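You operate a simulated robot arm through the tools that you are given. There is no shell and no other tool. Be economical: measure what you need, move in short steps, check, and stop when the job is done.

The job below is to be done with a simulated two-armed robot. You get a single attempt, and the scene is never put back.

JOB
Take the black-cage bearing on the wood table and put it away on the top of the steel workbench. Open the red lid, put the beige rag in the deck of the parts washer, then shut the lid. Pick up the yellow brush with one hand, pass it to the other hand and put it on the wood stool. Take the brown box and leave it on the low shelf of the workbench. Take the red plunger and leave it on the top of the steel workbench. Any order will do.

The check looks at the end state, three seconds after you hand in, the way a careful person would. Anything else that was tipped, shoved, dropped, spilled or broken makes it a failure. Lids that push on must go on centred and level and be pressed home; caps that screw on are set level and turned clockwise until they are tight.

ROBOT AND FRAMES
Two 7-joint arms with two-finger grippers on one trunk, on a base that drives. Base frame: it is fixed to the floor where the robot stands at the start and does not move with it; the origin is under the middle of the robot, x ahead of it, y to its left, z up. Lengths are in m, angles in degrees, forces in N, time in s.
The left shoulder is at the start at [0.026, 0.158, 1.261], the right one opposite. With the tool pointing down near the work surface each hand reaches from about 0.1 to 0.7 m from the robot's upright axis, wherever it stands, measured 20 degrees to its own side. Places, roughly: beige rag (11x7x3 cm) [0.5, -1.9, 0.9]; black-cage bearing (4x4x2 cm) [0.6, -0.2, 0.8]; brown box [0.5, -2.5, 1]; deck of the parts washer [0.5, -1, 0.7]; low shelf of the workbench [0.5, -2.8, 0.2]; red lid [0.5, -1, 0.9]; red plunger (6x6x5 cm) [0.4, -2.6, 0.9]; top of the steel workbench [0.5, -2.8, 0.9]; wood stool [-1.1, -2.8, 0.5]; yellow brush (3x3x14 cm) [0.4, -2.3, 1]. Payload 2.45 kg a hand.
Tool frame (each hand has its own): the origin (TCP) lies between the finger pads and is the grasp point; the fingertips stand 0.026 m ahead of it; z points along the fingers, y is the line along which they close. The gripper opens to 0.096 m. The gripper's body begins 0.069 m behind the TCP.
Orientation is that of the tool frame in the base frame, as [roll, pitch, yaw] about the fixed x, y, z axes, in that order (R = Rz(yaw) Ry(pitch) Rx(roll)). With the fingers straight down and closing along the base's y, the tool's x points along the base's -x, its y along +y and its z along -z.

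CONTROLS
- The arms move only by the tool step_arm. It takes "left_motion", "right_motion" or both (then of equal length, played together; a hand with none holds still); each is a list of rows, each a list of 3 entries, a list of its own where there are three numbers: the turn, a rotation vector about the base's x, y, z in degrees, then the shift along the base's x, y, z in m, then the gripper command, from -1 (fully open) to 1 (shut), values between in proportion. In form: [[[rx, ry, rz], [tx, ty, tz], hand], ...]. A call has 1 to 8 rows; each row shifts and turns the commanded pose from where the row before left it. Each row takes 0.2 s and may step no farther than 0.05 m and 8.6 degrees from the row before; otherwise, or with a gripper value out of range, the whole call is refused. Where a pose cannot be reached the arm comes as near as it can. A force on the tool above 40 N (or 10 N above the force at the start of the call, whichever is more), or a blocked arm, ends the call early, and 0.2 s more pass. Each finger halts on what it meets, pressing with about 43 N; the grip force reading is that of the motor and also rises with nothing between the fingers. The clock runs only during rows and for 0.2 s after the last one: add rows that do not move to give the fingers time. The reply holds the time, the measured pose of the TCP, the force on the tool along the base axes, the opening and the grip force, in the units named above and with some noise, with the torque about the TCP (base axes, N m) and any sound that the robot's microphone picked up, and new pictures: "views" is both (left out), scene, wrist or none (wrist: the cameras of the hands that moved).
- Cameras (640 x 400 px; columns grow to the right, rows downward): "scene" is now at [0.0633, -0.0602, 1.7304]; the picture's right is [-0.65, -0.76, -0.00], its down [-0.56, 0.48, -0.68] and it looks along [0.51, -0.44, -0.74] (base axes); focal length 286 px, centre (320, 200). "left" rides on the left gripper at [0.082, -0.003, -0.098] in its tool frame; the picture's right is [0.04, 1.00, 0.00], its down [-0.73, 0.03, -0.68] and it looks along [-0.68, 0.03, 0.73] (tool axes); focal length 256 px, centre (320, 200). "right" rides on the right gripper at [0.082, 0.003, -0.098] in its tool frame; the picture's right is [-0.04, 1.00, 0.00], its down [-0.73, -0.03, -0.68] and it looks along [-0.68, -0.03, 0.73] (tool axes); focal length 256 px, centre (320, 200). There is no depth. A picture from a camera that has moved, and an enlarged one, comes with that camera's place and axes in the base frame and with its lens. The place of the scene camera against the robot may be out by one fixed shift of up to 0.018 m in any direction.
- slide_trunk(by): slides the trunk up (or, below 0, down) by that many m; the arms and the scene camera ride with it, the base frame stays. It gives what a move gives, with no picture.
- drive_base(legs): drives the robot by 1 to 6 legs, each [ahead, left, turn to the left] in m, m and degrees, along the robot's own axes; the way and the turn of a leg run together, so that a leg with both is an arc; at most 1.5 m and 180 degrees a leg. The arms and the cameras ride along, it lands a little off, and it stops where it bumps. It gives what a move gives, and a new picture of the scene camera.
- head_to(pan, tilt): turns the head with the scene camera to pan (to the left, within 120 degrees either way) and tilt (down, from -29 to 69), counted from straight ahead of the robot. It gives what a move gives, and a new picture of the scene camera.
- zoom(camera, box): a new picture of the part [left, top, right, bottom] of that camera's present view, enlarged. The clock stands still meanwhile.
- sign_off(): hands the job in; it is judged then, once.

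Go step by step. Nothing tells you exact positions but the pictures and the camera data: compare them with the known pose of the tool, close in by small moves and look again before you grip or let go. The budget is 196 turns and 260 pictures, counting those below and the enlarged ones. Unless the task says otherwise, let go and move clear before handing in, and close with one line.

The tools are called by a JSON object that holds its "op" and its "data". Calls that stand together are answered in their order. step_arm: Moves the arms, as the interface text tells. Its arguments: {"type":"object","properties":{"left_motion":{"type":"array"},"right_motion":{"type":"array"},"views":{"type":"string","enum":["both","scene","wrist","none"]}},"required":[]} The other tools are called the same way: slide_trunk (by) slides the trunk up or down; drive_base (legs) drives the base; head_to (pan, tilt) turns the head that bears the scene camera; zoom (camera, box) takes an enlarged picture of a part of a camera's view; sign_off () hands the job in.

At the start:

```text
time_s: 0.0
left_ee_pos: [0.3778, -0.0657, 1.4918]
left_tool_rot: [180.0, 0.1, -180.0]
left_force: [0.2, -0.4, -0.5]
left_wrist_torque: [0.0, 0.02, 0.02]
left_finger_gap: 0.0958
left_gripper_force: 0.0
right_ee_pos: [0.3436, -0.3926, 1.4223]
right_tool_rot: [179.9, -0.1, 180.0]
right_force: [-0.2, -0.2, -0.1]
right_wrist_torque: [-0.04, 0.02, 0.0]
right_finger_gap: 0.0957
right_gripper_force: 0.0
trunk travel left (down, up): [-0.429, 0.138]
robot x, y, heading: [-0.0005, 0.0013, 0.1]
head pan, tilt: [-40.6, 47.1]
```

scene: 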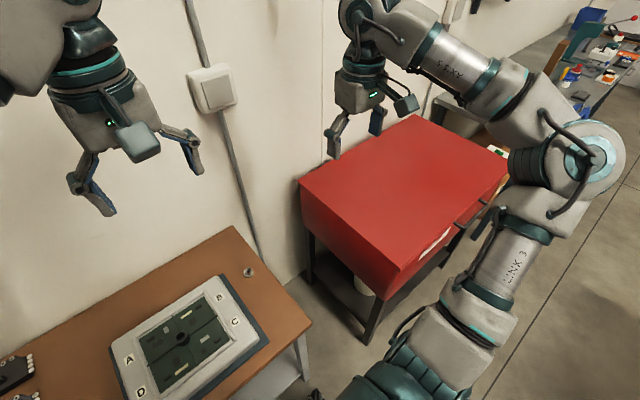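
right: 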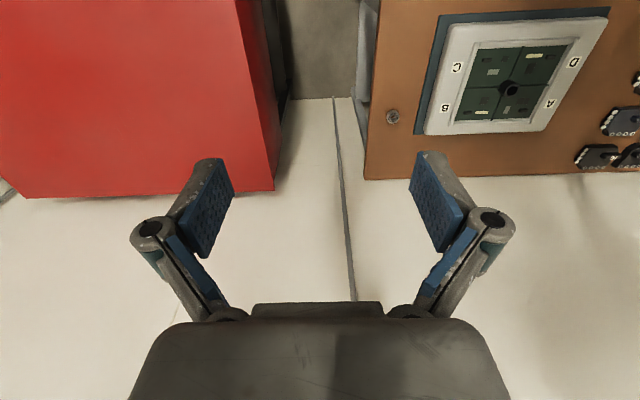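
left: 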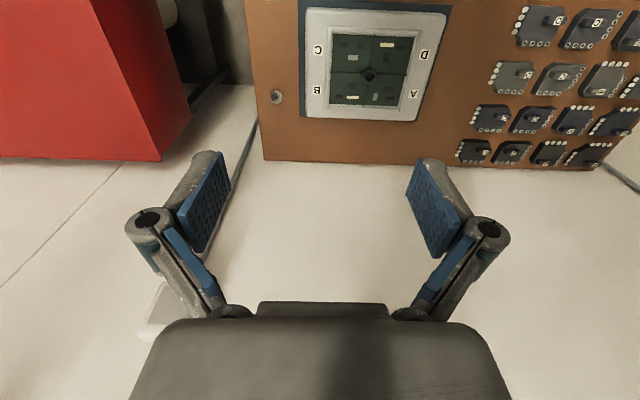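

The bearing sits near [0.607, -0.19, 0.8] on the wood table. I'm moving the right hand above it and the left hand out of the way.

{"op": "step_arm", "data": {"right_motion": [[[0, 0, 0], [0.033, 0.025, -0.025], -1], [[0, 0, 0], [0.033, 0.025, -0.025], -1], [[0, 0, 0], [0.033, 0.025, -0.025], -1], [[0, 0, 0], [0.033, 0.025, -0.025], -1], [[0, 0, 0], [0.033, 0.025, -0.025], -1], [[0, 0, 0], [0.033, 0.025, -0.025], -1], [[0, 0, 0], [0.033, 0.025, -0.025], -1], [[0, 0, 0], [0.033, 0.025, -0.025], -1]], "left_motion": [[[0, 0, 0], [-0.01, 0.04, 0], -1], [[0, 0, 0], [-0.01, 0.04, 0], -1], [[0, 0, 0], [-0.01, 0.04, 0], -1], [[0, 0, 0], [-0.01, 0.04, 0], -1], [[0, 0, 0], [-0.01, 0.04, 0], -1], [[0, 0, 0], [-0.01, 0.04, 0], -1], [[0, 0, 0], [-0.01, 0.04, 0], -1], [[0, 0, 0], [-0.01, 0.04, 0], -1]], "views": "none"}}

{"op": "zoom", "data": {"camera": "scene", "box": [480, 0, 640, 100]}}

```text
time_s: 1.8
left_ee_pos: [0.3007, 0.2561, 1.4842]
left_tool_rot: [-179.7, 0.2, -179.9]
left_force: [0.2, -0.2, 0.2]
left_wrist_torque: [-0.02, -0.05, -0.01]
left_finger_gap: 0.0959
left_gripper_force: 0.0
left hand out of reach, approached as far as the arm can: row 8
right_ee_pos: [0.5647, -0.2152, 1.2165]
right_tool_rot: [-179.8, 0.3, 180.0]
right_force: [0.1, -0.7, 0.2]
right_wrist_torque: [0.0, 0.0, -0.02]
right_finger_gap: 0.0959
right_gripper_force: 0.0
right hand out of reach, approached as far as the arm can: row 7, 8
trunk travel left (down, up): [-0.429, 0.138]
robot x, y, heading: [0.004, -0.0024, -0.3]
head pan, tilt: [-40.6, 47.1]
```

```text
4.00 times, centred on (560, 50) of scene
camera zoom: at [0.0621, -0.0504, 1.7308], right [-0.65, -0.76, 0.0], down [-0.56, 0.48, -0.68], along [0.52, -0.45, -0.73], focal length 1145 px, centre (-640, 800)
```

zoom: 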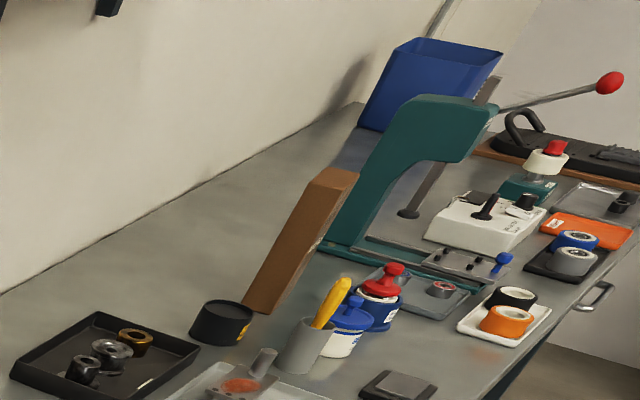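

The right hand is near reach limit at this height; next I lower it over the bearing and look.

{"op": "step_arm", "data": {"right_motion": [[[0, 0, 0], [0, 0, -0.045], -1], [[0, 0, 0], [0, 0, -0.045], -1], [[0, 0, 0], [0, 0, -0.045], -1], [[0, 0, 0], [0, 0, -0.045], -1], [[0, 0, 0], [0, 0, -0.045], -1], [[0, 0, 0], [0, 0, -0.045], -1]], "views": "wrist"}}

```text
time_s: 3.2
left_ee_pos: [0.3037, 0.2514, 1.4838]
left_tool_rot: [-179.8, 0.1, 180.0]
left_force: [0.2, 0.3, -0.1]
left_wrist_torque: [-0.01, -0.01, 0.05]
left_finger_gap: 0.096
left_gripper_force: 0.0
right_ee_pos: [0.5231, -0.2503, 0.9712]
right_tool_rot: [179.9, 0.2, -179.9]
right_force: [-0.2, 0.2, 0.2]
right_wrist_torque: [0.03, -0.04, -0.02]
right_finger_gap: 0.0959
right_gripper_force: 0.0
right hand out of reach, approached as far as the arm can: row 3, 4, 5, 6
trunk travel left (down, up): [-0.429, 0.138]
robot x, y, heading: [-0.002, 0.0041, 0.1]
head pan, tilt: [-40.6, 47.1]
camera right: at [0.4401, -0.2468, 1.0695], right [0.04, 1.0, 0.0], down [0.73, -0.03, 0.68], along [0.68, -0.03, -0.73], focal length 256 px, centre (320, 200)
```

right: 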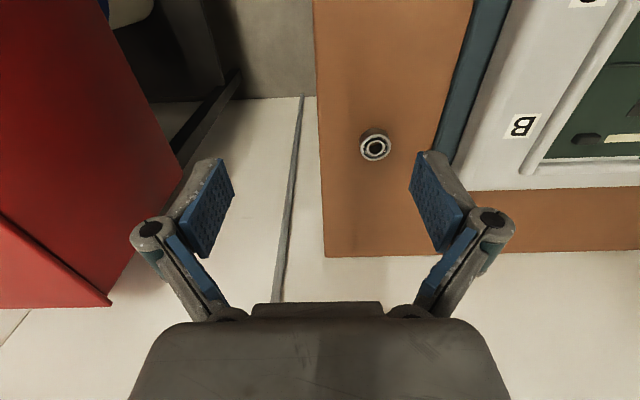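

The wrist view confirms the bearing at about [0.606, -0.188]. The arm is at its limit, so I lower the trunk by 0.1 m.

{"op": "slide_trunk", "data": {"by": -0.1}}

{"op": "step_arm", "data": {"right_motion": [[[0, 0, 0], [0.03, 0.03, 0], -0.3], [[0, 0, 0], [0.03, 0.03, 0], -0.3], [[0, 0, 0], [0.0, 0, 0], -0.3]], "views": "wrist"}}

```text
time_s: 4.5
left_ee_pos: [0.3184, 0.2502, 1.3725]
left_tool_rot: [-179.7, -1.9, 180.0]
left_force: [0.6, -0.5, 0.4]
left_wrist_torque: [0.0, -0.03, -0.01]
left_finger_gap: 0.096
left_gripper_force: 0.0
right_ee_pos: [0.522, -0.2471, 0.8719]
right_tool_rot: [-179.9, 0.2, 180.0]
right_force: [0.1, -0.1, -0.5]
right_wrist_torque: [0.03, 0.0, 0.0]
right_finger_gap: 0.0958
right_gripper_force: 0.0
trunk travel left (down, up): [-0.329, 0.238]
robot x, y, heading: [0.0011, 0.0006, -0.1]
head pan, tilt: [-40.6, 47.1]
```

```text
time_s: 5.3
left_ee_pos: [0.3185, 0.251, 1.3711]
left_tool_rot: [-179.6, -2.0, -180.0]
left_force: [0.4, 0.1, -0.5]
left_wrist_torque: [0.03, 0.01, 0.05]
left_finger_gap: 0.096
left_gripper_force: 0.1
right_ee_pos: [0.5423, -0.22, 0.8993]
right_tool_rot: [-179.9, 0.1, 180.0]
right_force: [0.3, -0.2, -0.9]
right_wrist_torque: [0.03, 0.03, -0.01]
right_finger_gap: 0.0621
right_gripper_force: 0.1
right hand out of reach, approached as far as the arm can: row 1, 2
trunk travel left (down, up): [-0.329, 0.238]
robot x, y, heading: [0.0031, 0.0017, -0.3]
head pan, tilt: [-40.6, 47.1]
camera right: at [0.4595, -0.2167, 0.9972], right [0.04, 1.0, 0.0], down [0.73, -0.03, 0.68], along [0.68, -0.03, -0.73], focal length 256 px, centre (320, 200)
```

right: 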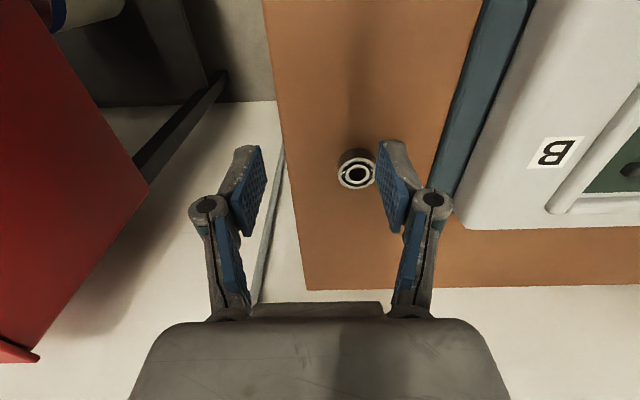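

Reach is still short, so the base needs to move forward a bit. I'm checking the clearance to the table first.

{"op": "head_to", "data": {"pan": -10, "tilt": 69}}

```text
time_s: 6.3
left_ee_pos: [0.3186, 0.2504, 1.3717]
left_tool_rot: [-179.6, -2.0, -180.0]
left_force: [-0.2, -0.6, -0.1]
left_wrist_torque: [-0.02, 0.02, -0.03]
left_finger_gap: 0.0959
left_gripper_force: 0.0
right_ee_pos: [0.5426, -0.221, 0.8991]
right_tool_rot: [-179.9, 0.1, 179.9]
right_force: [0.5, -0.2, 0.5]
right_wrist_torque: [-0.02, 0.0, 0.01]
right_finger_gap: 0.0623
right_gripper_force: 0.0
trunk travel left (down, up): [-0.329, 0.238]
robot x, y, heading: [-0.0006, 0.0004, 0.3]
head pan, tilt: [-10.0, 68.8]
camera scene: at [0.0866, -0.0127, 1.6047], right [-0.17, -0.98, 0.0], down [-0.92, 0.16, -0.36], along [0.35, -0.06, -0.93], focal length 286 px, centre (320, 200)
```

scene: 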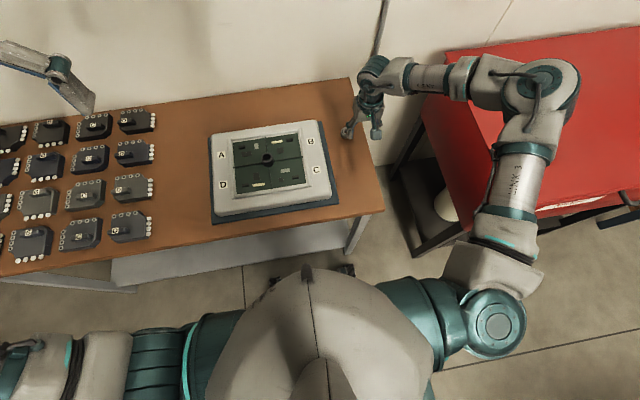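

The base seems to have several centimetres of room before the under-table shelf. I'm driving ahead 0.07 m.

{"op": "drive_base", "data": {"legs": [[0.07, 0, 0]]}}

{"op": "step_arm", "data": {"right_motion": [[[0, 0, 0], [0, 0.015, -0.01], -0.3], [[0, 0, 0], [0, 0.015, -0.01], -0.3], [[0, 0, 0], [0.0, 0, 0], -0.3]], "views": "wrist"}}

```text
time_s: 7.3
left_ee_pos: [0.389, 0.245, 1.3709]
left_tool_rot: [-179.8, -2.1, -180.0]
left_force: [1.0, -0.2, -0.4]
left_wrist_torque: [0.05, 0.07, -0.01]
left_finger_gap: 0.0961
left_gripper_force: 0.0
right_ee_pos: [0.61, -0.2262, 0.8985]
right_tool_rot: [179.9, 0.0, 180.0]
right_force: [0.2, -0.3, -0.6]
right_wrist_torque: [0.04, 0.04, 0.0]
right_finger_gap: 0.0622
right_gripper_force: 0.0
trunk travel left (down, up): [-0.329, 0.238]
robot x, y, heading: [0.0685, -0.0014, 0.2]
head pan, tilt: [-10.0, 68.8]
camera scene: at [0.1536, 0.0013, 1.6064], right [-0.17, -0.98, 0.01], down [-0.92, 0.16, -0.36], along [0.35, -0.07, -0.93], focal length 286 px, centre (320, 200)
```

scene: 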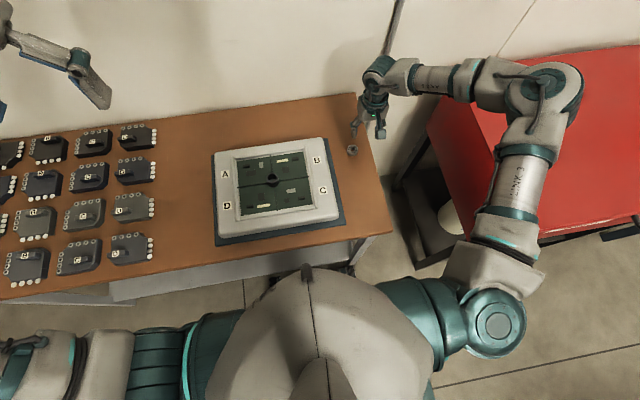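

```text
time_s: 8.1
left_ee_pos: [0.3872, 0.24, 1.3743]
left_tool_rot: [179.8, -2.2, -179.9]
left_force: [0.2, -0.7, -0.5]
left_wrist_torque: [-0.01, -0.01, -0.01]
left_finger_gap: 0.096
left_gripper_force: 0.0
right_ee_pos: [0.5969, -0.2093, 0.8867]
right_tool_rot: [179.6, 0.1, -180.0]
right_force: [-0.4, -0.8, 0.3]
right_wrist_torque: [0.01, 0.01, 0.0]
right_finger_gap: 0.0627
right_gripper_force: 0.1
right hand out of reach, approached as far as the arm can: row 1, 2
trunk travel left (down, up): [-0.329, 0.238]
robot x, y, heading: [0.0681, 0.0011, -0.1]
head pan, tilt: [-10.0, 68.8]
camera right: at [0.5149, -0.2067, 0.9849], right [0.04, 1.0, 0.01], down [0.73, -0.04, 0.68], along [0.68, -0.02, -0.73], focal length 256 px, centre (320, 200)
```

right: 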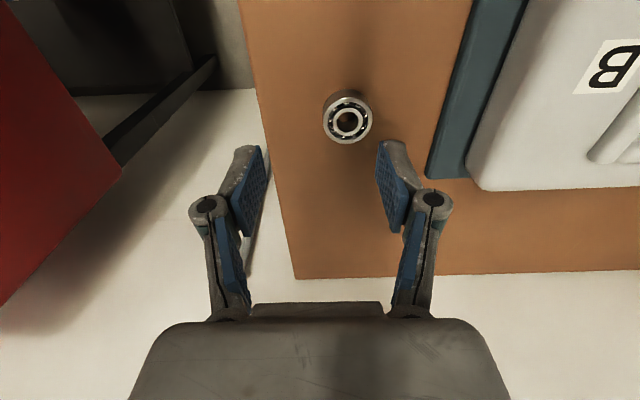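

The bearing is near [0.60, -0.188], top about 0.81. I raise the hand, lower the trunk 0.15 m for better reach, then align.

{"op": "step_arm", "data": {"right_motion": [[[0, 0, 0], [0, 0, 0.04], -0.3], [[0, 0, 0], [0, 0, 0.04], -0.3], [[0, 0, 0], [0, 0, 0.03], -0.3]], "views": "none"}}

{"op": "slide_trunk", "data": {"by": -0.15}}

{"op": "step_arm", "data": {"right_motion": [[[0, 0, 0], [0, 0.01, 0.0], -0.3], [[0, 0, 0], [0, 0.01, 0], -0.3], [[0, 0, 0], [0.0, 0, 0], -0.3]], "views": "wrist"}}

```text
time_s: 8.9
left_ee_pos: [0.3861, 0.2368, 1.3756]
left_tool_rot: [179.7, -2.0, 180.0]
left_force: [0.6, -0.5, -0.1]
left_wrist_torque: [-0.02, 0.0, 0.0]
left_finger_gap: 0.0961
left_gripper_force: 0.0
right_ee_pos: [0.5965, -0.2128, 0.997]
right_tool_rot: [179.6, 0.1, -180.0]
right_force: [-0.5, 0.3, -0.3]
right_wrist_torque: [-0.02, 0.01, -0.02]
right_finger_gap: 0.0624
right_gripper_force: 0.1
trunk travel left (down, up): [-0.329, 0.238]
robot x, y, heading: [0.0703, -0.0009, 0.1]
head pan, tilt: [-10.0, 68.8]
```

```text
time_s: 10.7
left_ee_pos: [0.4427, 0.2327, 1.1786]
left_tool_rot: [179.7, -10.1, 180.0]
left_force: [-0.1, -0.2, -0.4]
left_wrist_torque: [-0.03, 0.01, 0.02]
left_finger_gap: 0.0961
left_gripper_force: 0.1
right_ee_pos: [0.5957, -0.2138, 0.8487]
right_tool_rot: [179.5, 0.2, 179.8]
right_force: [-0.2, 0.7, 0.3]
right_wrist_torque: [-0.02, -0.01, 0.0]
right_finger_gap: 0.0624
right_gripper_force: 0.1
trunk travel left (down, up): [-0.179, 0.388]
robot x, y, heading: [0.064, 0.0021, 0.0]
head pan, tilt: [-10.0, 68.8]
```

```text
time_s: 11.4
left_ee_pos: [0.4443, 0.2337, 1.1787]
left_tool_rot: [179.8, -10.2, -180.0]
left_force: [-0.2, 0.3, 0.8]
left_wrist_torque: [0.01, 0.0, -0.01]
left_finger_gap: 0.0958
left_gripper_force: 0.0
right_ee_pos: [0.5976, -0.1919, 0.8458]
right_tool_rot: [179.4, 0.1, 179.7]
right_force: [-0.2, -0.2, -0.2]
right_wrist_torque: [0.01, 0.02, 0.0]
right_finger_gap: 0.0626
right_gripper_force: 0.1
trunk travel left (down, up): [-0.179, 0.388]
robot x, y, heading: [0.0658, 0.0008, -0.1]
head pan, tilt: [-10.0, 68.8]
camera right: at [0.5148, -0.1897, 0.9444], right [0.04, 1.0, 0.01], down [0.73, -0.04, 0.68], along [0.68, -0.02, -0.73], focal length 256 px, centre (320, 200)
```

right: 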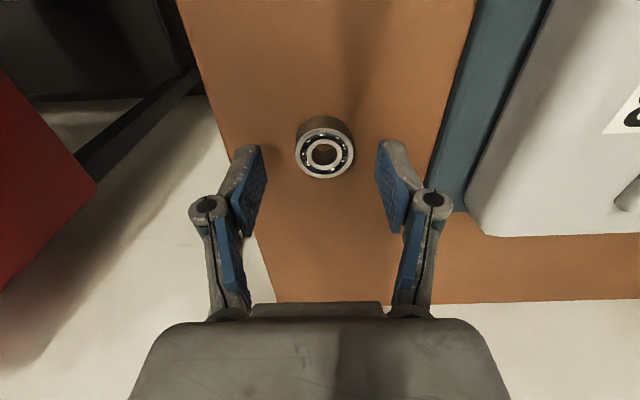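

The bearing is centred between the fingers. I'm going down 2 cm and looking again.

{"op": "step_arm", "data": {"right_motion": [[[0, 0, 0], [0.004, 0.002, -0.01], -0.3], [[0, 0, 0], [0, 0, -0.01], -0.3], [[0, 0, 0], [0.0, 0, 0], -0.3]], "views": "wrist"}}

```text
time_s: 12.2
left_ee_pos: [0.4435, 0.2338, 1.1792]
left_tool_rot: [179.7, -10.1, 180.0]
left_force: [-1.0, -0.5, -0.4]
left_wrist_torque: [-0.06, -0.01, 0.0]
left_finger_gap: 0.096
left_gripper_force: 0.1
right_ee_pos: [0.6009, -0.1911, 0.8272]
right_tool_rot: [179.4, 0.2, 179.8]
right_force: [-0.4, 0.5, -0.8]
right_wrist_torque: [-0.02, -0.01, -0.01]
right_finger_gap: 0.0626
right_gripper_force: 0.1
trunk travel left (down, up): [-0.179, 0.388]
robot x, y, heading: [0.065, 0.0028, 0.2]
head pan, tilt: [-10.0, 68.8]
camera right: at [0.5184, -0.1886, 0.9248], right [0.04, 1.0, 0.01], down [0.73, -0.04, 0.68], along [0.68, -0.02, -0.73], focal length 256 px, centre (320, 200)
```

right: 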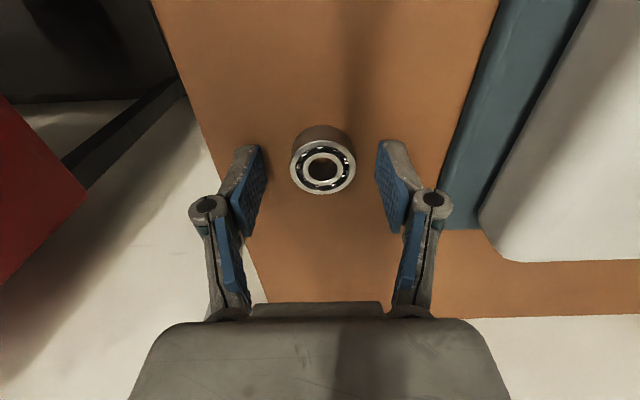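

Fingertips are about 1 cm below the bearing's top. A few mm more down, then I close and lift.

{"op": "step_arm", "data": {"right_motion": [[[0, 0, 0], [0, 0.001, -0.006], -0.3], [[0, 0, 0], [0, 0, 0], 0.6], [[0, 0, 0], [0, 0, 0], 1], [[0, 0, 0], [0, 0, 0], 1], [[0, 0, 0], [0, 0, 0.02], 1], [[0, 0, 0], [0, 0, 0.03], 1]], "views": "wrist"}}

```text
time_s: 13.0
left_ee_pos: [0.4389, 0.2212, 1.1819]
left_tool_rot: [179.3, -10.0, 179.8]
left_force: [-1.4, -0.1, 0.3]
left_wrist_torque: [0.03, -0.03, 0.04]
left_finger_gap: 0.0962
left_gripper_force: 0.1
right_ee_pos: [0.6012, -0.1991, 0.8267]
right_tool_rot: [178.8, 1.1, 179.8]
right_force: [4.8, 10.8, 27.1]
right_wrist_torque: [-0.25, 0.14, -0.04]
right_finger_gap: 0.0335
right_gripper_force: 43.4
trunk travel left (down, up): [-0.179, 0.388]
robot x, y, heading: [0.0687, -0.0026, -0.1]
head pan, tilt: [-10.0, 68.8]
stopped in row 3 (right hand): the force on the tool passed its limit at 43 N (the readings are from after the stop); the commanded pose is now the measured one
camera right: at [0.5164, -0.1969, 0.9232], right [0.04, 1.0, 0.02], down [0.72, -0.05, 0.69], along [0.69, -0.01, -0.72], focal length 256 px, centre (320, 200)
```

right: 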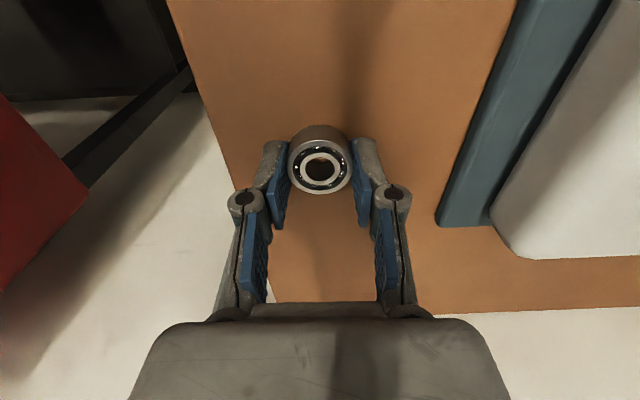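

The fingers have closed on the bearing (gap 33 mm). Now I lift slowly.

{"op": "step_arm", "data": {"right_motion": [[[0, 0, 0], [0, 0, 0.01], 1], [[0, 0, 0], [0, 0, 0.02], 1], [[0, 0, 0], [0, 0, 0.03], 1], [[0, 0, 0], [0, 0, 0.04], 1]], "views": "wrist"}}

```text
time_s: 14.0
left_ee_pos: [0.442, 0.2244, 1.1805]
left_tool_rot: [179.1, -10.1, 180.0]
left_force: [-0.5, -0.2, -0.2]
left_wrist_torque: [-0.01, -0.03, 0.0]
left_finger_gap: 0.0957
left_gripper_force: 0.1
right_ee_pos: [0.599, -0.2018, 0.9236]
right_tool_rot: [179.3, 0.5, 179.9]
right_force: [-0.4, 0.1, 1.0]
right_wrist_torque: [0.01, -0.01, 0.02]
right_finger_gap: 0.0
right_gripper_force: 27.9
trunk travel left (down, up): [-0.179, 0.388]
robot x, y, heading: [0.0711, -0.0, -0.2]
head pan, tilt: [-10.0, 68.8]
camera right: at [0.5164, -0.1983, 1.0211], right [0.04, 1.0, 0.01], down [0.73, -0.04, 0.68], along [0.68, -0.02, -0.73], focal length 256 px, centre (320, 200)
```

right: 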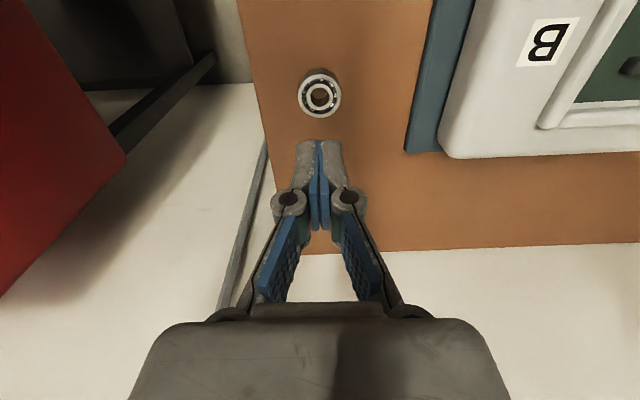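

The bearing slipped out and still sits upright at about [0.597, -0.199]; the tips pressed the table while closing. I reopen, realign and look closely.

{"op": "step_arm", "data": {"right_motion": [[[0, 0, 0], [0, 0, 0], -0.3], [[0, 0, 0], [0, 0.001, -0.03], -0.3], [[0, 0, 0], [-0.001, 0, -0.03], -0.3], [[0, 0, 0], [0.0, 0, -0.02], -0.3], [[0, 0, 0], [0.0, 0, 0], -0.3]], "views": "none"}}

{"op": "zoom", "data": {"camera": "right", "box": [220, 90, 420, 215]}}

```text
time_s: 15.2
left_ee_pos: [0.4419, 0.2234, 1.1802]
left_tool_rot: [179.3, -10.0, -180.0]
left_force: [-0.3, -0.5, 0.2]
left_wrist_torque: [-0.05, 0.0, 0.03]
left_finger_gap: 0.0962
left_gripper_force: 0.1
right_ee_pos: [0.6003, -0.1995, 0.8405]
right_tool_rot: [179.2, 0.6, 179.8]
right_force: [0.1, -0.6, -0.2]
right_wrist_torque: [-0.03, -0.01, -0.03]
right_finger_gap: 0.0625
right_gripper_force: 0.1
trunk travel left (down, up): [-0.179, 0.388]
robot x, y, heading: [0.0703, -0.0012, -0.1]
head pan, tilt: [-10.0, 68.8]
```

```text
3.20 times, centred on (320, 152) of right
camera zoom: at [0.5166, -0.1968, 0.9387], right [0.04, 1.0, 0.02], down [0.73, -0.04, 0.69], along [0.69, -0.02, -0.73], focal length 819 px, centre (320, 352)
```

zoom: 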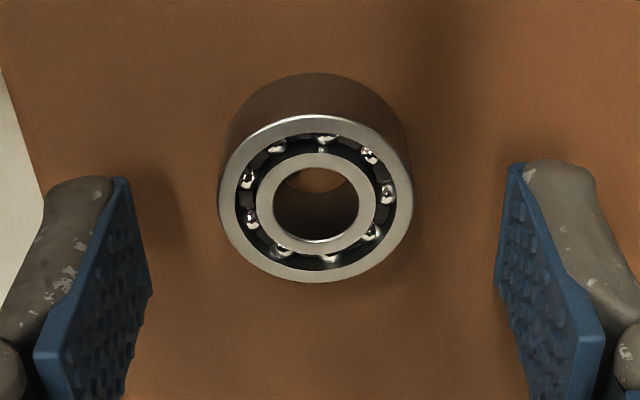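

The bearing is centred, top about 0.81 and table about 0.794. The tips extend ~8 mm as the fingers close, so I stop a little higher this time and close.

{"op": "step_arm", "data": {"right_motion": [[[0, 0, 0], [-0.001, 0, -0.008], -0.3], [[0, 0, 0], [0, 0, -0.008], -0.2], [[0, 0, 0], [0, 0, 0], 0.2], [[0, 0, 0], [0, 0, 0], 0.5], [[0, 0, 0], [0, 0, 0], 1], [[0, 0, 0], [0, 0, 0], 1]], "views": "wrist"}}

```text
time_s: 16.6
left_ee_pos: [0.442, 0.2228, 1.1808]
left_tool_rot: [179.2, -10.1, 179.9]
left_force: [0.2, -0.3, 0.0]
left_wrist_torque: [0.0, -0.01, -0.01]
left_finger_gap: 0.0961
left_gripper_force: 0.1
right_ee_pos: [0.5988, -0.2006, 0.8255]
right_tool_rot: [179.1, 0.5, 179.8]
right_force: [0.0, -0.8, 3.8]
right_wrist_torque: [-0.1, -0.04, 0.0]
right_finger_gap: 0.0336
right_gripper_force: 43.1
trunk travel left (down, up): [-0.179, 0.388]
robot x, y, heading: [0.0687, -0.0011, 0.1]
head pan, tilt: [-10.0, 68.8]
camera right: at [0.5153, -0.197, 0.924], right [0.04, 1.0, 0.02], down [0.73, -0.04, 0.69], along [0.69, -0.02, -0.73], focal length 256 px, centre (320, 200)
```

right: 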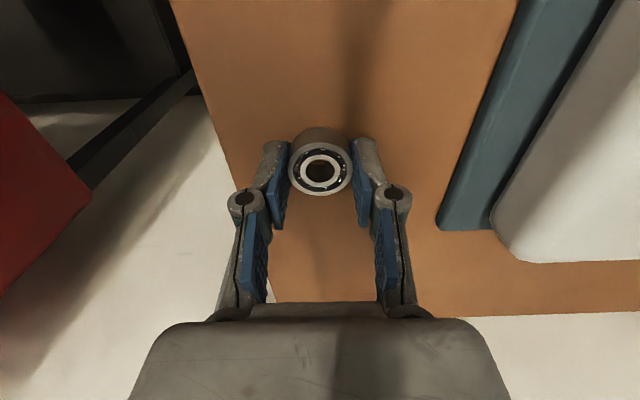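

The fingers hold the bearing at 33.6 mm with little vertical force. Now a gentle lift.

{"op": "step_arm", "data": {"right_motion": [[[0, 0, 0], [0, 0, 0.005], 1], [[0, 0, 0], [0, 0, 0.01], 1], [[0, 0, 0], [0, 0, 0.015], 1], [[0, 0, 0], [0, 0, 0.015], 1]], "views": "wrist"}}

```text
time_s: 17.6
left_ee_pos: [0.4414, 0.2228, 1.1807]
left_tool_rot: [179.2, -10.1, -180.0]
left_force: [0.0, 0.5, 0.1]
left_wrist_torque: [0.0, 0.01, 0.0]
left_finger_gap: 0.0958
left_gripper_force: 0.1
right_ee_pos: [0.597, -0.2011, 0.8708]
right_tool_rot: [179.1, 0.4, 179.8]
right_force: [0.5, -0.3, -0.6]
right_wrist_torque: [0.0, -0.03, 0.01]
right_finger_gap: 0.0336
right_gripper_force: 43.1
trunk travel left (down, up): [-0.179, 0.388]
robot x, y, heading: [0.0691, -0.0013, 0.1]
head pan, tilt: [-10.0, 68.8]
camera right: at [0.5145, -0.197, 0.9689], right [0.04, 1.0, 0.02], down [0.73, -0.04, 0.68], along [0.68, -0.02, -0.73], focal length 256 px, centre (320, 200)
```

right: 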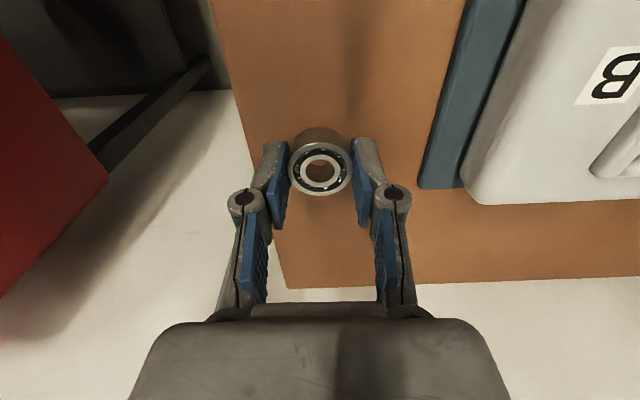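

The bearing is held. I raise it, pull it in, and back away from the table.

{"op": "step_arm", "data": {"right_motion": [[[0, 0, 0], [0, 0, 0.045], 1], [[0, 0, 0], [0, 0, 0.045], 1], [[0, 0, 0], [-0.02, 0, 0.04], 1], [[0, 0, 0], [-0.03, 0, 0.035], 1], [[0, 0, 0], [-0.03, -0.02, 0.03], 1], [[0, 0, 0], [-0.035, -0.02, 0.02], 1], [[0, 0, 0], [-0.035, -0.02, 0.02], 1], [[0, 0, 0], [-0.035, -0.02, 0.0], 1]], "views": "none"}}

{"op": "drive_base", "data": {"legs": [[-0.35, 0, 0]]}}

{"op": "head_to", "data": {"pan": -70, "tilt": 35}}

```text
time_s: 19.4
left_ee_pos: [0.4417, 0.2212, 1.1807]
left_tool_rot: [179.2, -10.1, -180.0]
left_force: [0.2, 0.4, 0.6]
left_wrist_torque: [-0.05, 0.0, 0.01]
left_finger_gap: 0.0963
left_gripper_force: 0.1
right_ee_pos: [0.4113, -0.2828, 1.1059]
right_tool_rot: [179.1, 0.5, 179.8]
right_force: [-0.8, -0.4, -0.8]
right_wrist_torque: [0.02, 0.01, 0.03]
right_finger_gap: 0.0335
right_gripper_force: 42.7
trunk travel left (down, up): [-0.179, 0.388]
robot x, y, heading: [0.0677, -0.0033, 0.1]
head pan, tilt: [-10.0, 68.8]
```

```text
time_s: 21.6
left_ee_pos: [0.0952, 0.2136, 1.1797]
left_tool_rot: [178.9, -10.1, 179.8]
left_force: [0.6, -0.5, 0.4]
left_wrist_torque: [0.03, -0.02, -0.02]
left_finger_gap: 0.0964
left_gripper_force: 0.0
right_ee_pos: [0.0652, -0.2896, 1.1038]
right_tool_rot: [178.8, 0.5, 179.5]
right_force: [-0.3, 0.8, -1.4]
right_wrist_torque: [0.0, 0.0, 0.02]
right_finger_gap: 0.0336
right_gripper_force: 43.0
trunk travel left (down, up): [-0.179, 0.388]
robot x, y, heading: [-0.2806, -0.0018, -0.4]
head pan, tilt: [-10.0, 68.8]
camera scene: at [-0.0873, -0.0239, 1.4477], right [-0.18, -0.98, -0.01], down [-0.92, 0.17, -0.36], along [0.35, -0.06, -0.93], focal length 286 px, centre (320, 200)
```

scene: 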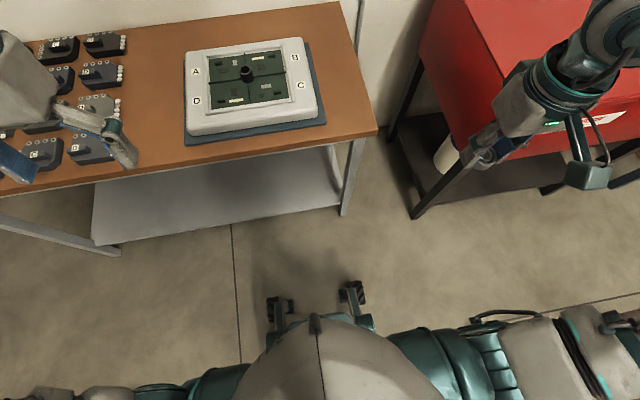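

```text
time_s: 22.9
left_ee_pos: [0.0921, 0.2239, 1.1806]
left_tool_rot: [179.3, -10.0, 179.7]
left_force: [-0.3, -0.7, 1.0]
left_wrist_torque: [-0.02, 0.01, 0.01]
left_finger_gap: 0.0958
left_gripper_force: 0.0
right_ee_pos: [0.0611, -0.2786, 1.1066]
right_tool_rot: [179.2, 0.6, 179.6]
right_force: [0.5, 0.1, -0.5]
right_wrist_torque: [-0.01, 0.01, -0.01]
right_finger_gap: 0.0338
right_gripper_force: 42.3
trunk travel left (down, up): [-0.179, 0.388]
robot x, y, heading: [-0.281, 0.0002, -0.3]
head pan, tilt: [-70.0, 35.0]
camera scene: at [-0.1128, -0.0846, 1.4918], right [-0.94, -0.34, 0.0], down [-0.2, 0.54, -0.82], along [0.27, -0.77, -0.57], focal length 286 px, centre (320, 200)
```

scene: 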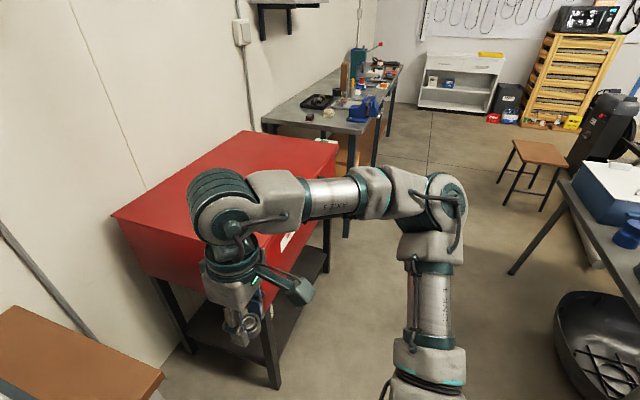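

The aisle between the washer/bench (front x≈0.25) and the far table (x≈-0.9) is clear. I'm driving sideways to the right to the bench.

{"op": "drive_base", "data": {"legs": [[0, -1.1, 0], [0, -1.0, 0]]}}

{"op": "head_to", "data": {"pan": -15, "tilt": 45}}

```text
time_s: 33.4
left_ee_pos: [0.0637, -1.8992, 1.1794]
left_tool_rot: [179.2, -10.1, 179.2]
left_force: [0.1, 0.0, 0.4]
left_wrist_torque: [0.0, 0.01, -0.01]
left_finger_gap: 0.0959
left_gripper_force: 0.1
right_ee_pos: [0.0287, -2.4021, 1.1062]
right_tool_rot: [179.1, 0.6, 179.0]
right_force: [1.1, 0.8, -0.6]
right_wrist_torque: [0.02, -0.02, 0.03]
right_finger_gap: 0.0332
right_gripper_force: 43.6
trunk travel left (down, up): [-0.179, 0.388]
robot x, y, heading: [-0.313, -2.1166, -0.9]
head pan, tilt: [-70.0, 35.0]
camera scene: at [-0.1438, -2.2104, 1.4914], right [-0.94, -0.33, 0.0], down [-0.19, 0.54, -0.82], along [0.27, -0.77, -0.58], focal length 286 px, centre (320, 200)
```

scene: 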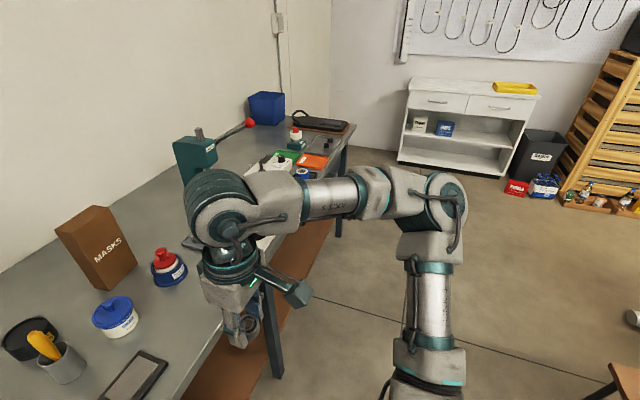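

```text
time_s: 34.7
left_ee_pos: [0.061, -1.8914, 1.1803]
left_tool_rot: [179.5, -9.8, 179.2]
left_force: [-0.4, 0.0, -0.4]
left_wrist_torque: [-0.03, 0.0, 0.0]
left_finger_gap: 0.0957
left_gripper_force: 0.1
right_ee_pos: [0.0259, -2.3961, 1.1093]
right_tool_rot: [179.4, 0.8, 179.0]
right_force: [0.8, 0.5, -1.4]
right_wrist_torque: [0.01, 0.01, -0.02]
right_finger_gap: 0.0333
right_gripper_force: 43.2
trunk travel left (down, up): [-0.179, 0.388]
robot x, y, heading: [-0.3121, -2.1138, -1.0]
head pan, tilt: [-15.0, 45.0]
camera scene: at [-0.0944, -2.1403, 1.4768], right [-0.27, -0.96, 0.0], down [-0.68, 0.19, -0.71], along [0.68, -0.19, -0.71], focal length 286 px, centre (320, 200)
```

scene: 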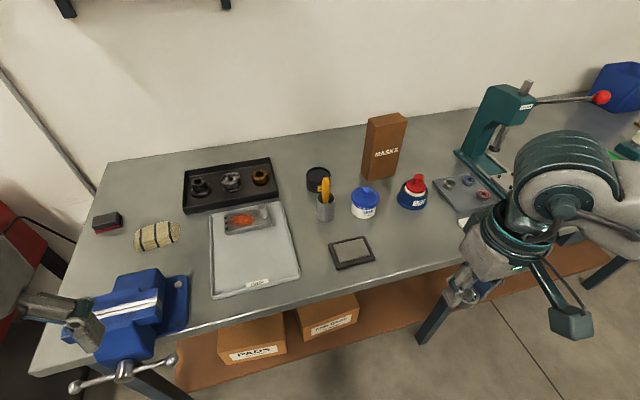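

I see the bench: rag, tray, brush in a cup, jars with blue and red tops, MASKS box. I zoom to understand the plunger and brush.

{"op": "zoom", "data": {"camera": "scene", "box": [290, 100, 530, 250]}}

{"op": "zoom", "data": {"camera": "scene", "box": [60, 140, 340, 315]}}

```text
2.67 times, centred on (410, 175) of scene
camera zoom: at [-0.0944, -2.1403, 1.4768], right [-0.27, -0.96, 0.0], down [-0.68, 0.19, -0.71], along [0.68, -0.19, -0.71], focal length 763 px, centre (80, 267)
```

zoom: 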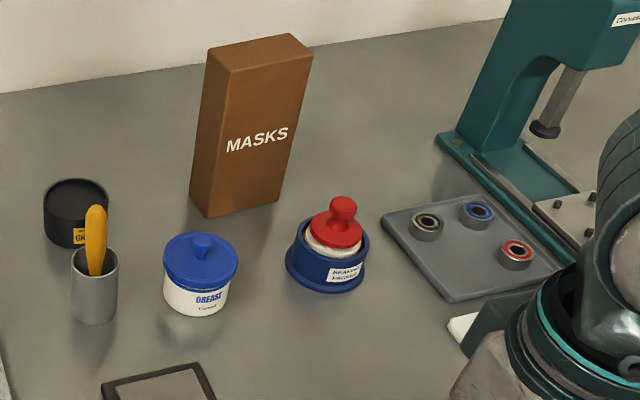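

```text
2.29 times, centred on (200, 228) of scene
camera zoom: at [-0.0944, -2.1403, 1.4768], right [-0.27, -0.96, 0.0], down [-0.68, 0.19, -0.71], along [0.68, -0.19, -0.71], focal length 654 px, centre (594, 137)
```

zoom: 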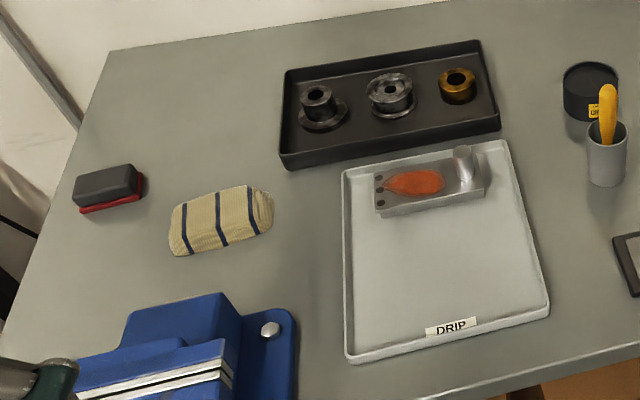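

The bowl is a bearing packer with the red plunger on it. I'll set the bearing on the clear bench spot near [0.30, -2.49]; driving into reach.

{"op": "drive_base", "data": {"legs": [[0.13, -0.18, 1]]}}

{"op": "head_to", "data": {"pan": -20, "tilt": 55}}

```text
time_s: 36.4
left_ee_pos: [0.1856, -2.0685, 1.1805]
left_tool_rot: [179.3, -9.8, -179.9]
left_force: [0.7, -0.2, 0.1]
left_wrist_torque: [0.0, 0.04, -0.02]
left_finger_gap: 0.096
left_gripper_force: 0.0
right_ee_pos: [0.1595, -2.5715, 1.1091]
right_tool_rot: [179.3, 0.8, 179.9]
right_force: [0.6, 0.1, -1.7]
right_wrist_torque: [0.01, 0.01, 0.0]
right_finger_gap: 0.0333
right_gripper_force: 42.7
trunk travel left (down, up): [-0.179, 0.388]
robot x, y, heading: [-0.1809, -2.2968, 0.1]
head pan, tilt: [-15.0, 45.0]
camera scene: at [0.0348, -2.3198, 1.4768], right [-0.26, -0.97, 0.0], down [-0.69, 0.18, -0.7], along [0.68, -0.18, -0.71], focal length 286 px, centre (320, 200)
```

scene: 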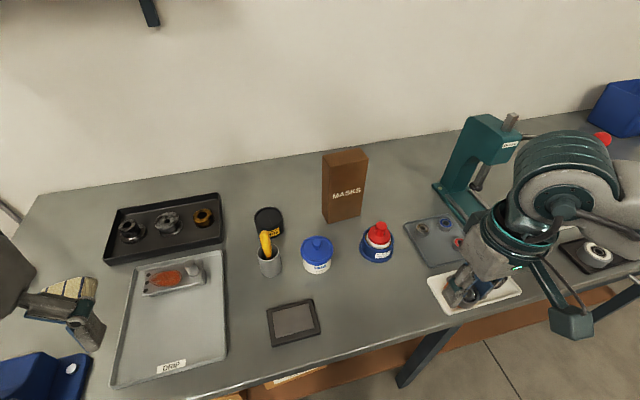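

```text
time_s: 37.1
left_ee_pos: [0.1833, -2.0709, 1.1837]
left_tool_rot: [179.2, -9.8, -179.9]
left_force: [-0.2, 0.2, 0.3]
left_wrist_torque: [-0.01, 0.02, -0.01]
left_finger_gap: 0.096
left_gripper_force: 0.0
right_ee_pos: [0.157, -2.5735, 1.1083]
right_tool_rot: [179.2, 1.0, 179.9]
right_force: [-0.4, 0.3, -0.2]
right_wrist_torque: [-0.01, -0.03, 0.01]
right_finger_gap: 0.0334
right_gripper_force: 42.9
trunk travel left (down, up): [-0.179, 0.388]
robot x, y, heading: [-0.1819, -2.3, -0.3]
head pan, tilt: [-20.0, 55.0]
camera scene: at [0.0243, -2.3261, 1.4633], right [-0.34, -0.94, 0.0], down [-0.77, 0.28, -0.57], along [0.54, -0.2, -0.82], focal length 286 px, centre (320, 200)
```

scene: 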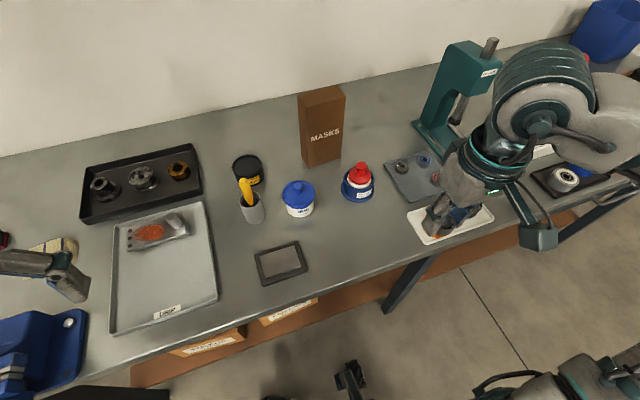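

I move the bearing above the clear patch near [0.285, -2.49] and check the wrist view.

{"op": "step_arm", "data": {"right_motion": [[[0, 0, 0], [0.026, 0.017, -0.02], 1], [[0, 0, 0], [0.026, 0.017, -0.02], 1], [[0, 0, 0], [0.026, 0.017, -0.02], 1], [[0, 0, 0], [0.026, 0.017, -0.02], 1], [[0, 0, 0], [0.024, 0.017, -0.02], 1], [[0, 0, 0], [0, 0, -0.02], 1]]}}

```text
time_s: 38.5
left_ee_pos: [0.1834, -2.07, 1.1828]
left_tool_rot: [179.3, -9.7, -179.9]
left_force: [0.2, -0.8, -0.2]
left_wrist_torque: [-0.03, -0.04, 0.02]
left_finger_gap: 0.0961
left_gripper_force: 0.1
right_ee_pos: [0.2828, -2.4873, 0.9916]
right_tool_rot: [179.4, 1.0, -180.0]
right_force: [0.1, 0.5, -1.2]
right_wrist_torque: [-0.01, 0.02, -0.02]
right_finger_gap: 0.0332
right_gripper_force: 42.8
trunk travel left (down, up): [-0.179, 0.388]
robot x, y, heading: [-0.179, -2.2982, 0.2]
head pan, tilt: [-20.0, 55.0]
camera scene: at [0.025, -2.3251, 1.4633], right [-0.34, -0.94, 0.0], down [-0.77, 0.28, -0.57], along [0.54, -0.2, -0.82], focal length 286 px, centre (320, 200)
camera right: at [0.1984, -2.4843, 1.0884], right [0.04, 1.0, 0.01], down [0.72, -0.04, 0.69], along [0.69, -0.02, -0.72], focal length 256 px, centre (320, 200)
```

scene: 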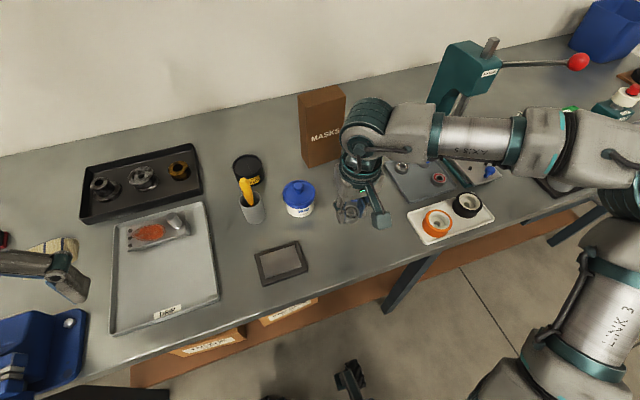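
right: 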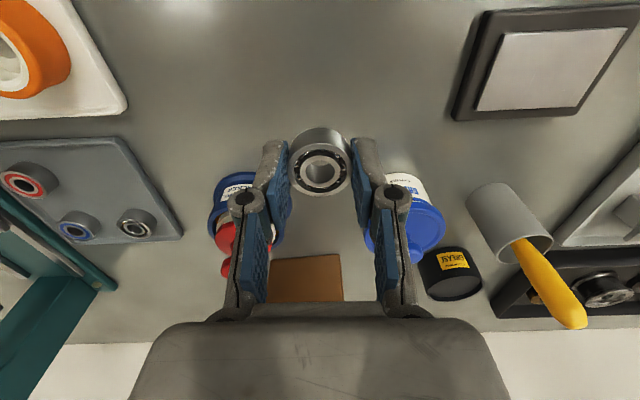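

The area below is clear. Lowering the bearing step by step.

{"op": "step_arm", "data": {"right_motion": [[[0, 0, 0], [0, 0, -0.02], 1], [[0, 0, 0], [0, 0, -0.02], 1], [[0, 0, 0], [0, 0, -0.008], 1], [[0, 0, 0], [0, 0, 0], 1]], "views": "wrist"}}

```text
time_s: 39.5
left_ee_pos: [0.1839, -2.0705, 1.1822]
left_tool_rot: [179.3, -9.7, 180.0]
left_force: [0.7, 0.9, 0.2]
left_wrist_torque: [0.0, 0.03, 0.0]
left_finger_gap: 0.0957
left_gripper_force: 0.0
right_ee_pos: [0.2845, -2.4878, 0.9402]
right_tool_rot: [179.3, 0.9, 179.8]
right_force: [-0.4, -0.1, -1.6]
right_wrist_torque: [-0.01, 0.0, 0.0]
right_finger_gap: 0.0335
right_gripper_force: 43.3
trunk travel left (down, up): [-0.179, 0.388]
robot x, y, heading: [-0.1823, -2.2978, -0.2]
head pan, tilt: [-20.0, 55.0]
camera right: at [0.2, -2.4843, 1.0377], right [0.04, 1.0, 0.01], down [0.72, -0.04, 0.69], along [0.69, -0.02, -0.72], focal length 256 px, centre (320, 200)
```

right: 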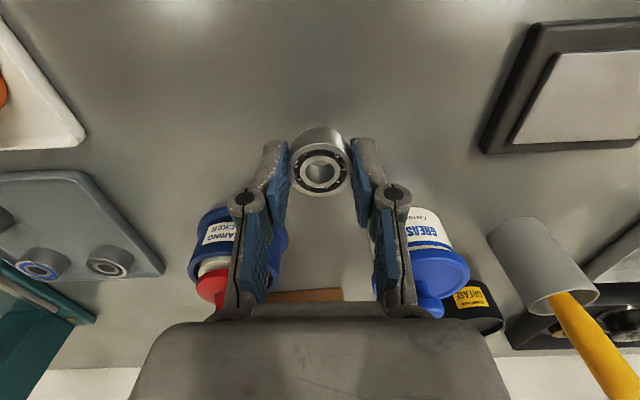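

Still clear; continuing down to contact in small steps.

{"op": "step_arm", "data": {"right_motion": [[[0, 0, 0], [0, 0, -0.006], 1], [[0, 0, 0], [0, 0, -0.006], 1], [[0, 0, 0], [0, 0, -0.004], 1], [[0, 0, 0], [0, 0, 0], 1]], "views": "wrist"}}

```text
time_s: 40.5
left_ee_pos: [0.1839, -2.0694, 1.1818]
left_tool_rot: [179.3, -9.7, -179.9]
left_force: [0.8, 0.3, -0.3]
left_wrist_torque: [0.03, 0.0, -0.02]
left_finger_gap: 0.0961
left_gripper_force: 0.1
right_ee_pos: [0.2833, -2.4883, 0.9241]
right_tool_rot: [179.4, 0.9, 179.8]
right_force: [-0.1, -0.8, -0.5]
right_wrist_torque: [0.0, -0.01, -0.02]
right_finger_gap: 0.0336
right_gripper_force: 42.6
trunk travel left (down, up): [-0.179, 0.388]
robot x, y, heading: [-0.1834, -2.3004, -0.0]
head pan, tilt: [-20.0, 55.0]
camera right: at [0.1993, -2.4848, 1.0216], right [0.04, 1.0, 0.01], down [0.72, -0.04, 0.69], along [0.69, -0.02, -0.72], focal length 256 px, centre (320, 200)
```

right: 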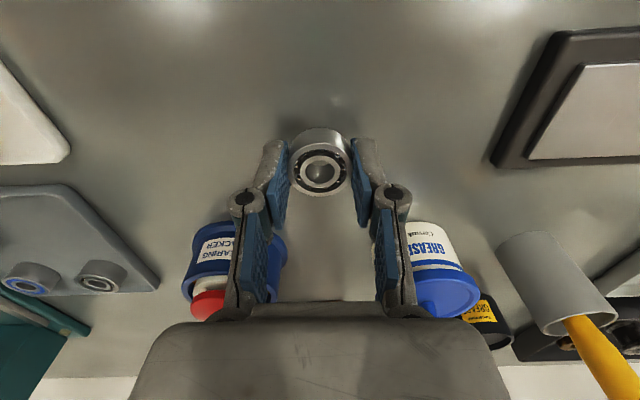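

No contact yet; continuing.

{"op": "step_arm", "data": {"right_motion": [[[0, 0, 0], [0, 0, -0.006], 1], [[0, 0, 0], [0, 0, -0.005], 1], [[0, 0, 0], [0, 0, -0.004], 1], [[0, 0, 0], [0, 0, 0], 1]], "views": "none"}}

{"op": "zoom", "data": {"camera": "right", "box": [220, 80, 420, 205]}}

```text
time_s: 41.5
left_ee_pos: [0.183, -2.0692, 1.1816]
left_tool_rot: [179.3, -9.7, 180.0]
left_force: [0.0, 0.5, 0.8]
left_wrist_torque: [-0.03, 0.01, 0.0]
left_finger_gap: 0.096
left_gripper_force: 0.1
right_ee_pos: [0.2838, -2.4893, 0.91]
right_tool_rot: [179.4, 1.0, 179.9]
right_force: [-0.4, 0.4, -1.4]
right_wrist_torque: [0.01, -0.01, -0.01]
right_finger_gap: 0.0335
right_gripper_force: 42.9
trunk travel left (down, up): [-0.179, 0.388]
robot x, y, heading: [-0.1852, -2.298, 0.1]
head pan, tilt: [-20.0, 55.0]
```

```text
3.20 times, centred on (320, 142) of right
camera zoom: at [0.1993, -2.4854, 1.0073], right [0.04, 1.0, 0.01], down [0.72, -0.04, 0.69], along [0.69, -0.02, -0.72], focal length 819 px, centre (320, 384)
```

zoom: 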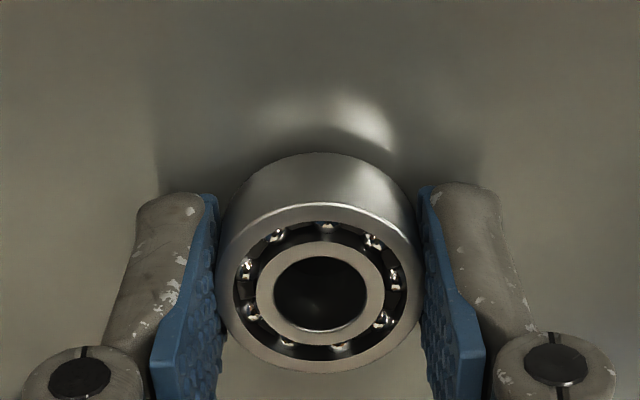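

The bearing is almost down; I continue in 3 mm steps.

{"op": "step_arm", "data": {"right_motion": [[[0, 0, 0], [0, 0, -0.003], 1], [[0, 0, 0], [0, 0, -0.003], 1], [[0, 0, 0], [0, 0, 0], 1]], "views": "none"}}

```text
time_s: 42.3
left_ee_pos: [0.1826, -2.0686, 1.1826]
left_tool_rot: [179.3, -9.7, -180.0]
left_force: [0.0, 0.6, 0.3]
left_wrist_torque: [0.02, 0.04, 0.01]
left_finger_gap: 0.096
left_gripper_force: 0.0
right_ee_pos: [0.2834, -2.4891, 0.9059]
right_tool_rot: [179.2, 1.2, 179.9]
right_force: [3.7, -3.1, 16.2]
right_wrist_torque: [-0.42, 0.14, 0.11]
right_finger_gap: 0.0337
right_gripper_force: 43.1
trunk travel left (down, up): [-0.179, 0.388]
robot x, y, heading: [-0.1824, -2.3016, 0.1]
head pan, tilt: [-20.0, 55.0]
```

Contact at bench z≈0.873. I ease off a millimetre, open and rise.

{"op": "step_arm", "data": {"right_motion": [[[0, 0, 0], [0, 0, 0.001], 1], [[0, 0, 0], [0, 0, 0], 0.0], [[0, 0, 0], [0, 0, 0], -0.3], [[0, 0, 0], [0, 0, 0], -0.3], [[0, 0, 0], [0, 0, 0.03], -0.3], [[0, 0, 0], [0, 0, 0.04], -0.3], [[0, 0, 0], [0, 0, 0.04], -0.3]], "views": "wrist"}}

```text
time_s: 43.9
left_ee_pos: [0.1837, -2.0696, 1.1821]
left_tool_rot: [179.4, -9.5, -179.9]
left_force: [0.0, 0.3, 0.5]
left_wrist_torque: [-0.01, 0.0, -0.06]
left_finger_gap: 0.0959
left_gripper_force: 0.1
right_ee_pos: [0.2841, -2.4861, 1.0159]
right_tool_rot: [179.3, 1.0, 179.9]
right_force: [0.8, 0.1, 0.2]
right_wrist_torque: [0.02, 0.01, 0.04]
right_finger_gap: 0.0626
right_gripper_force: 0.0
trunk travel left (down, up): [-0.179, 0.388]
robot x, y, heading: [-0.1834, -2.2945, 0.1]
head pan, tilt: [-20.0, 55.0]
camera right: at [0.1994, -2.4831, 1.1129], right [0.04, 1.0, 0.01], down [0.72, -0.04, 0.69], along [0.69, -0.02, -0.72], focal length 256 px, centre (320, 200)
```

right: 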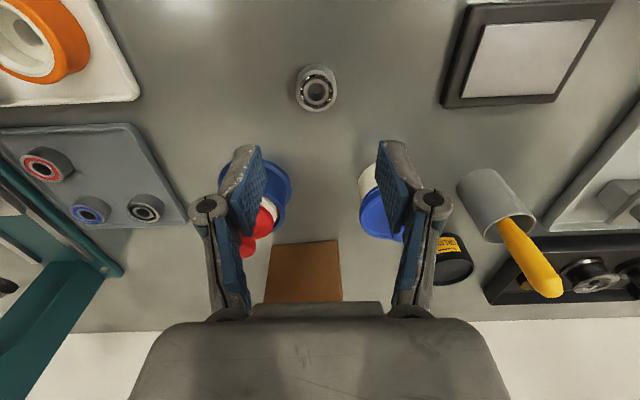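

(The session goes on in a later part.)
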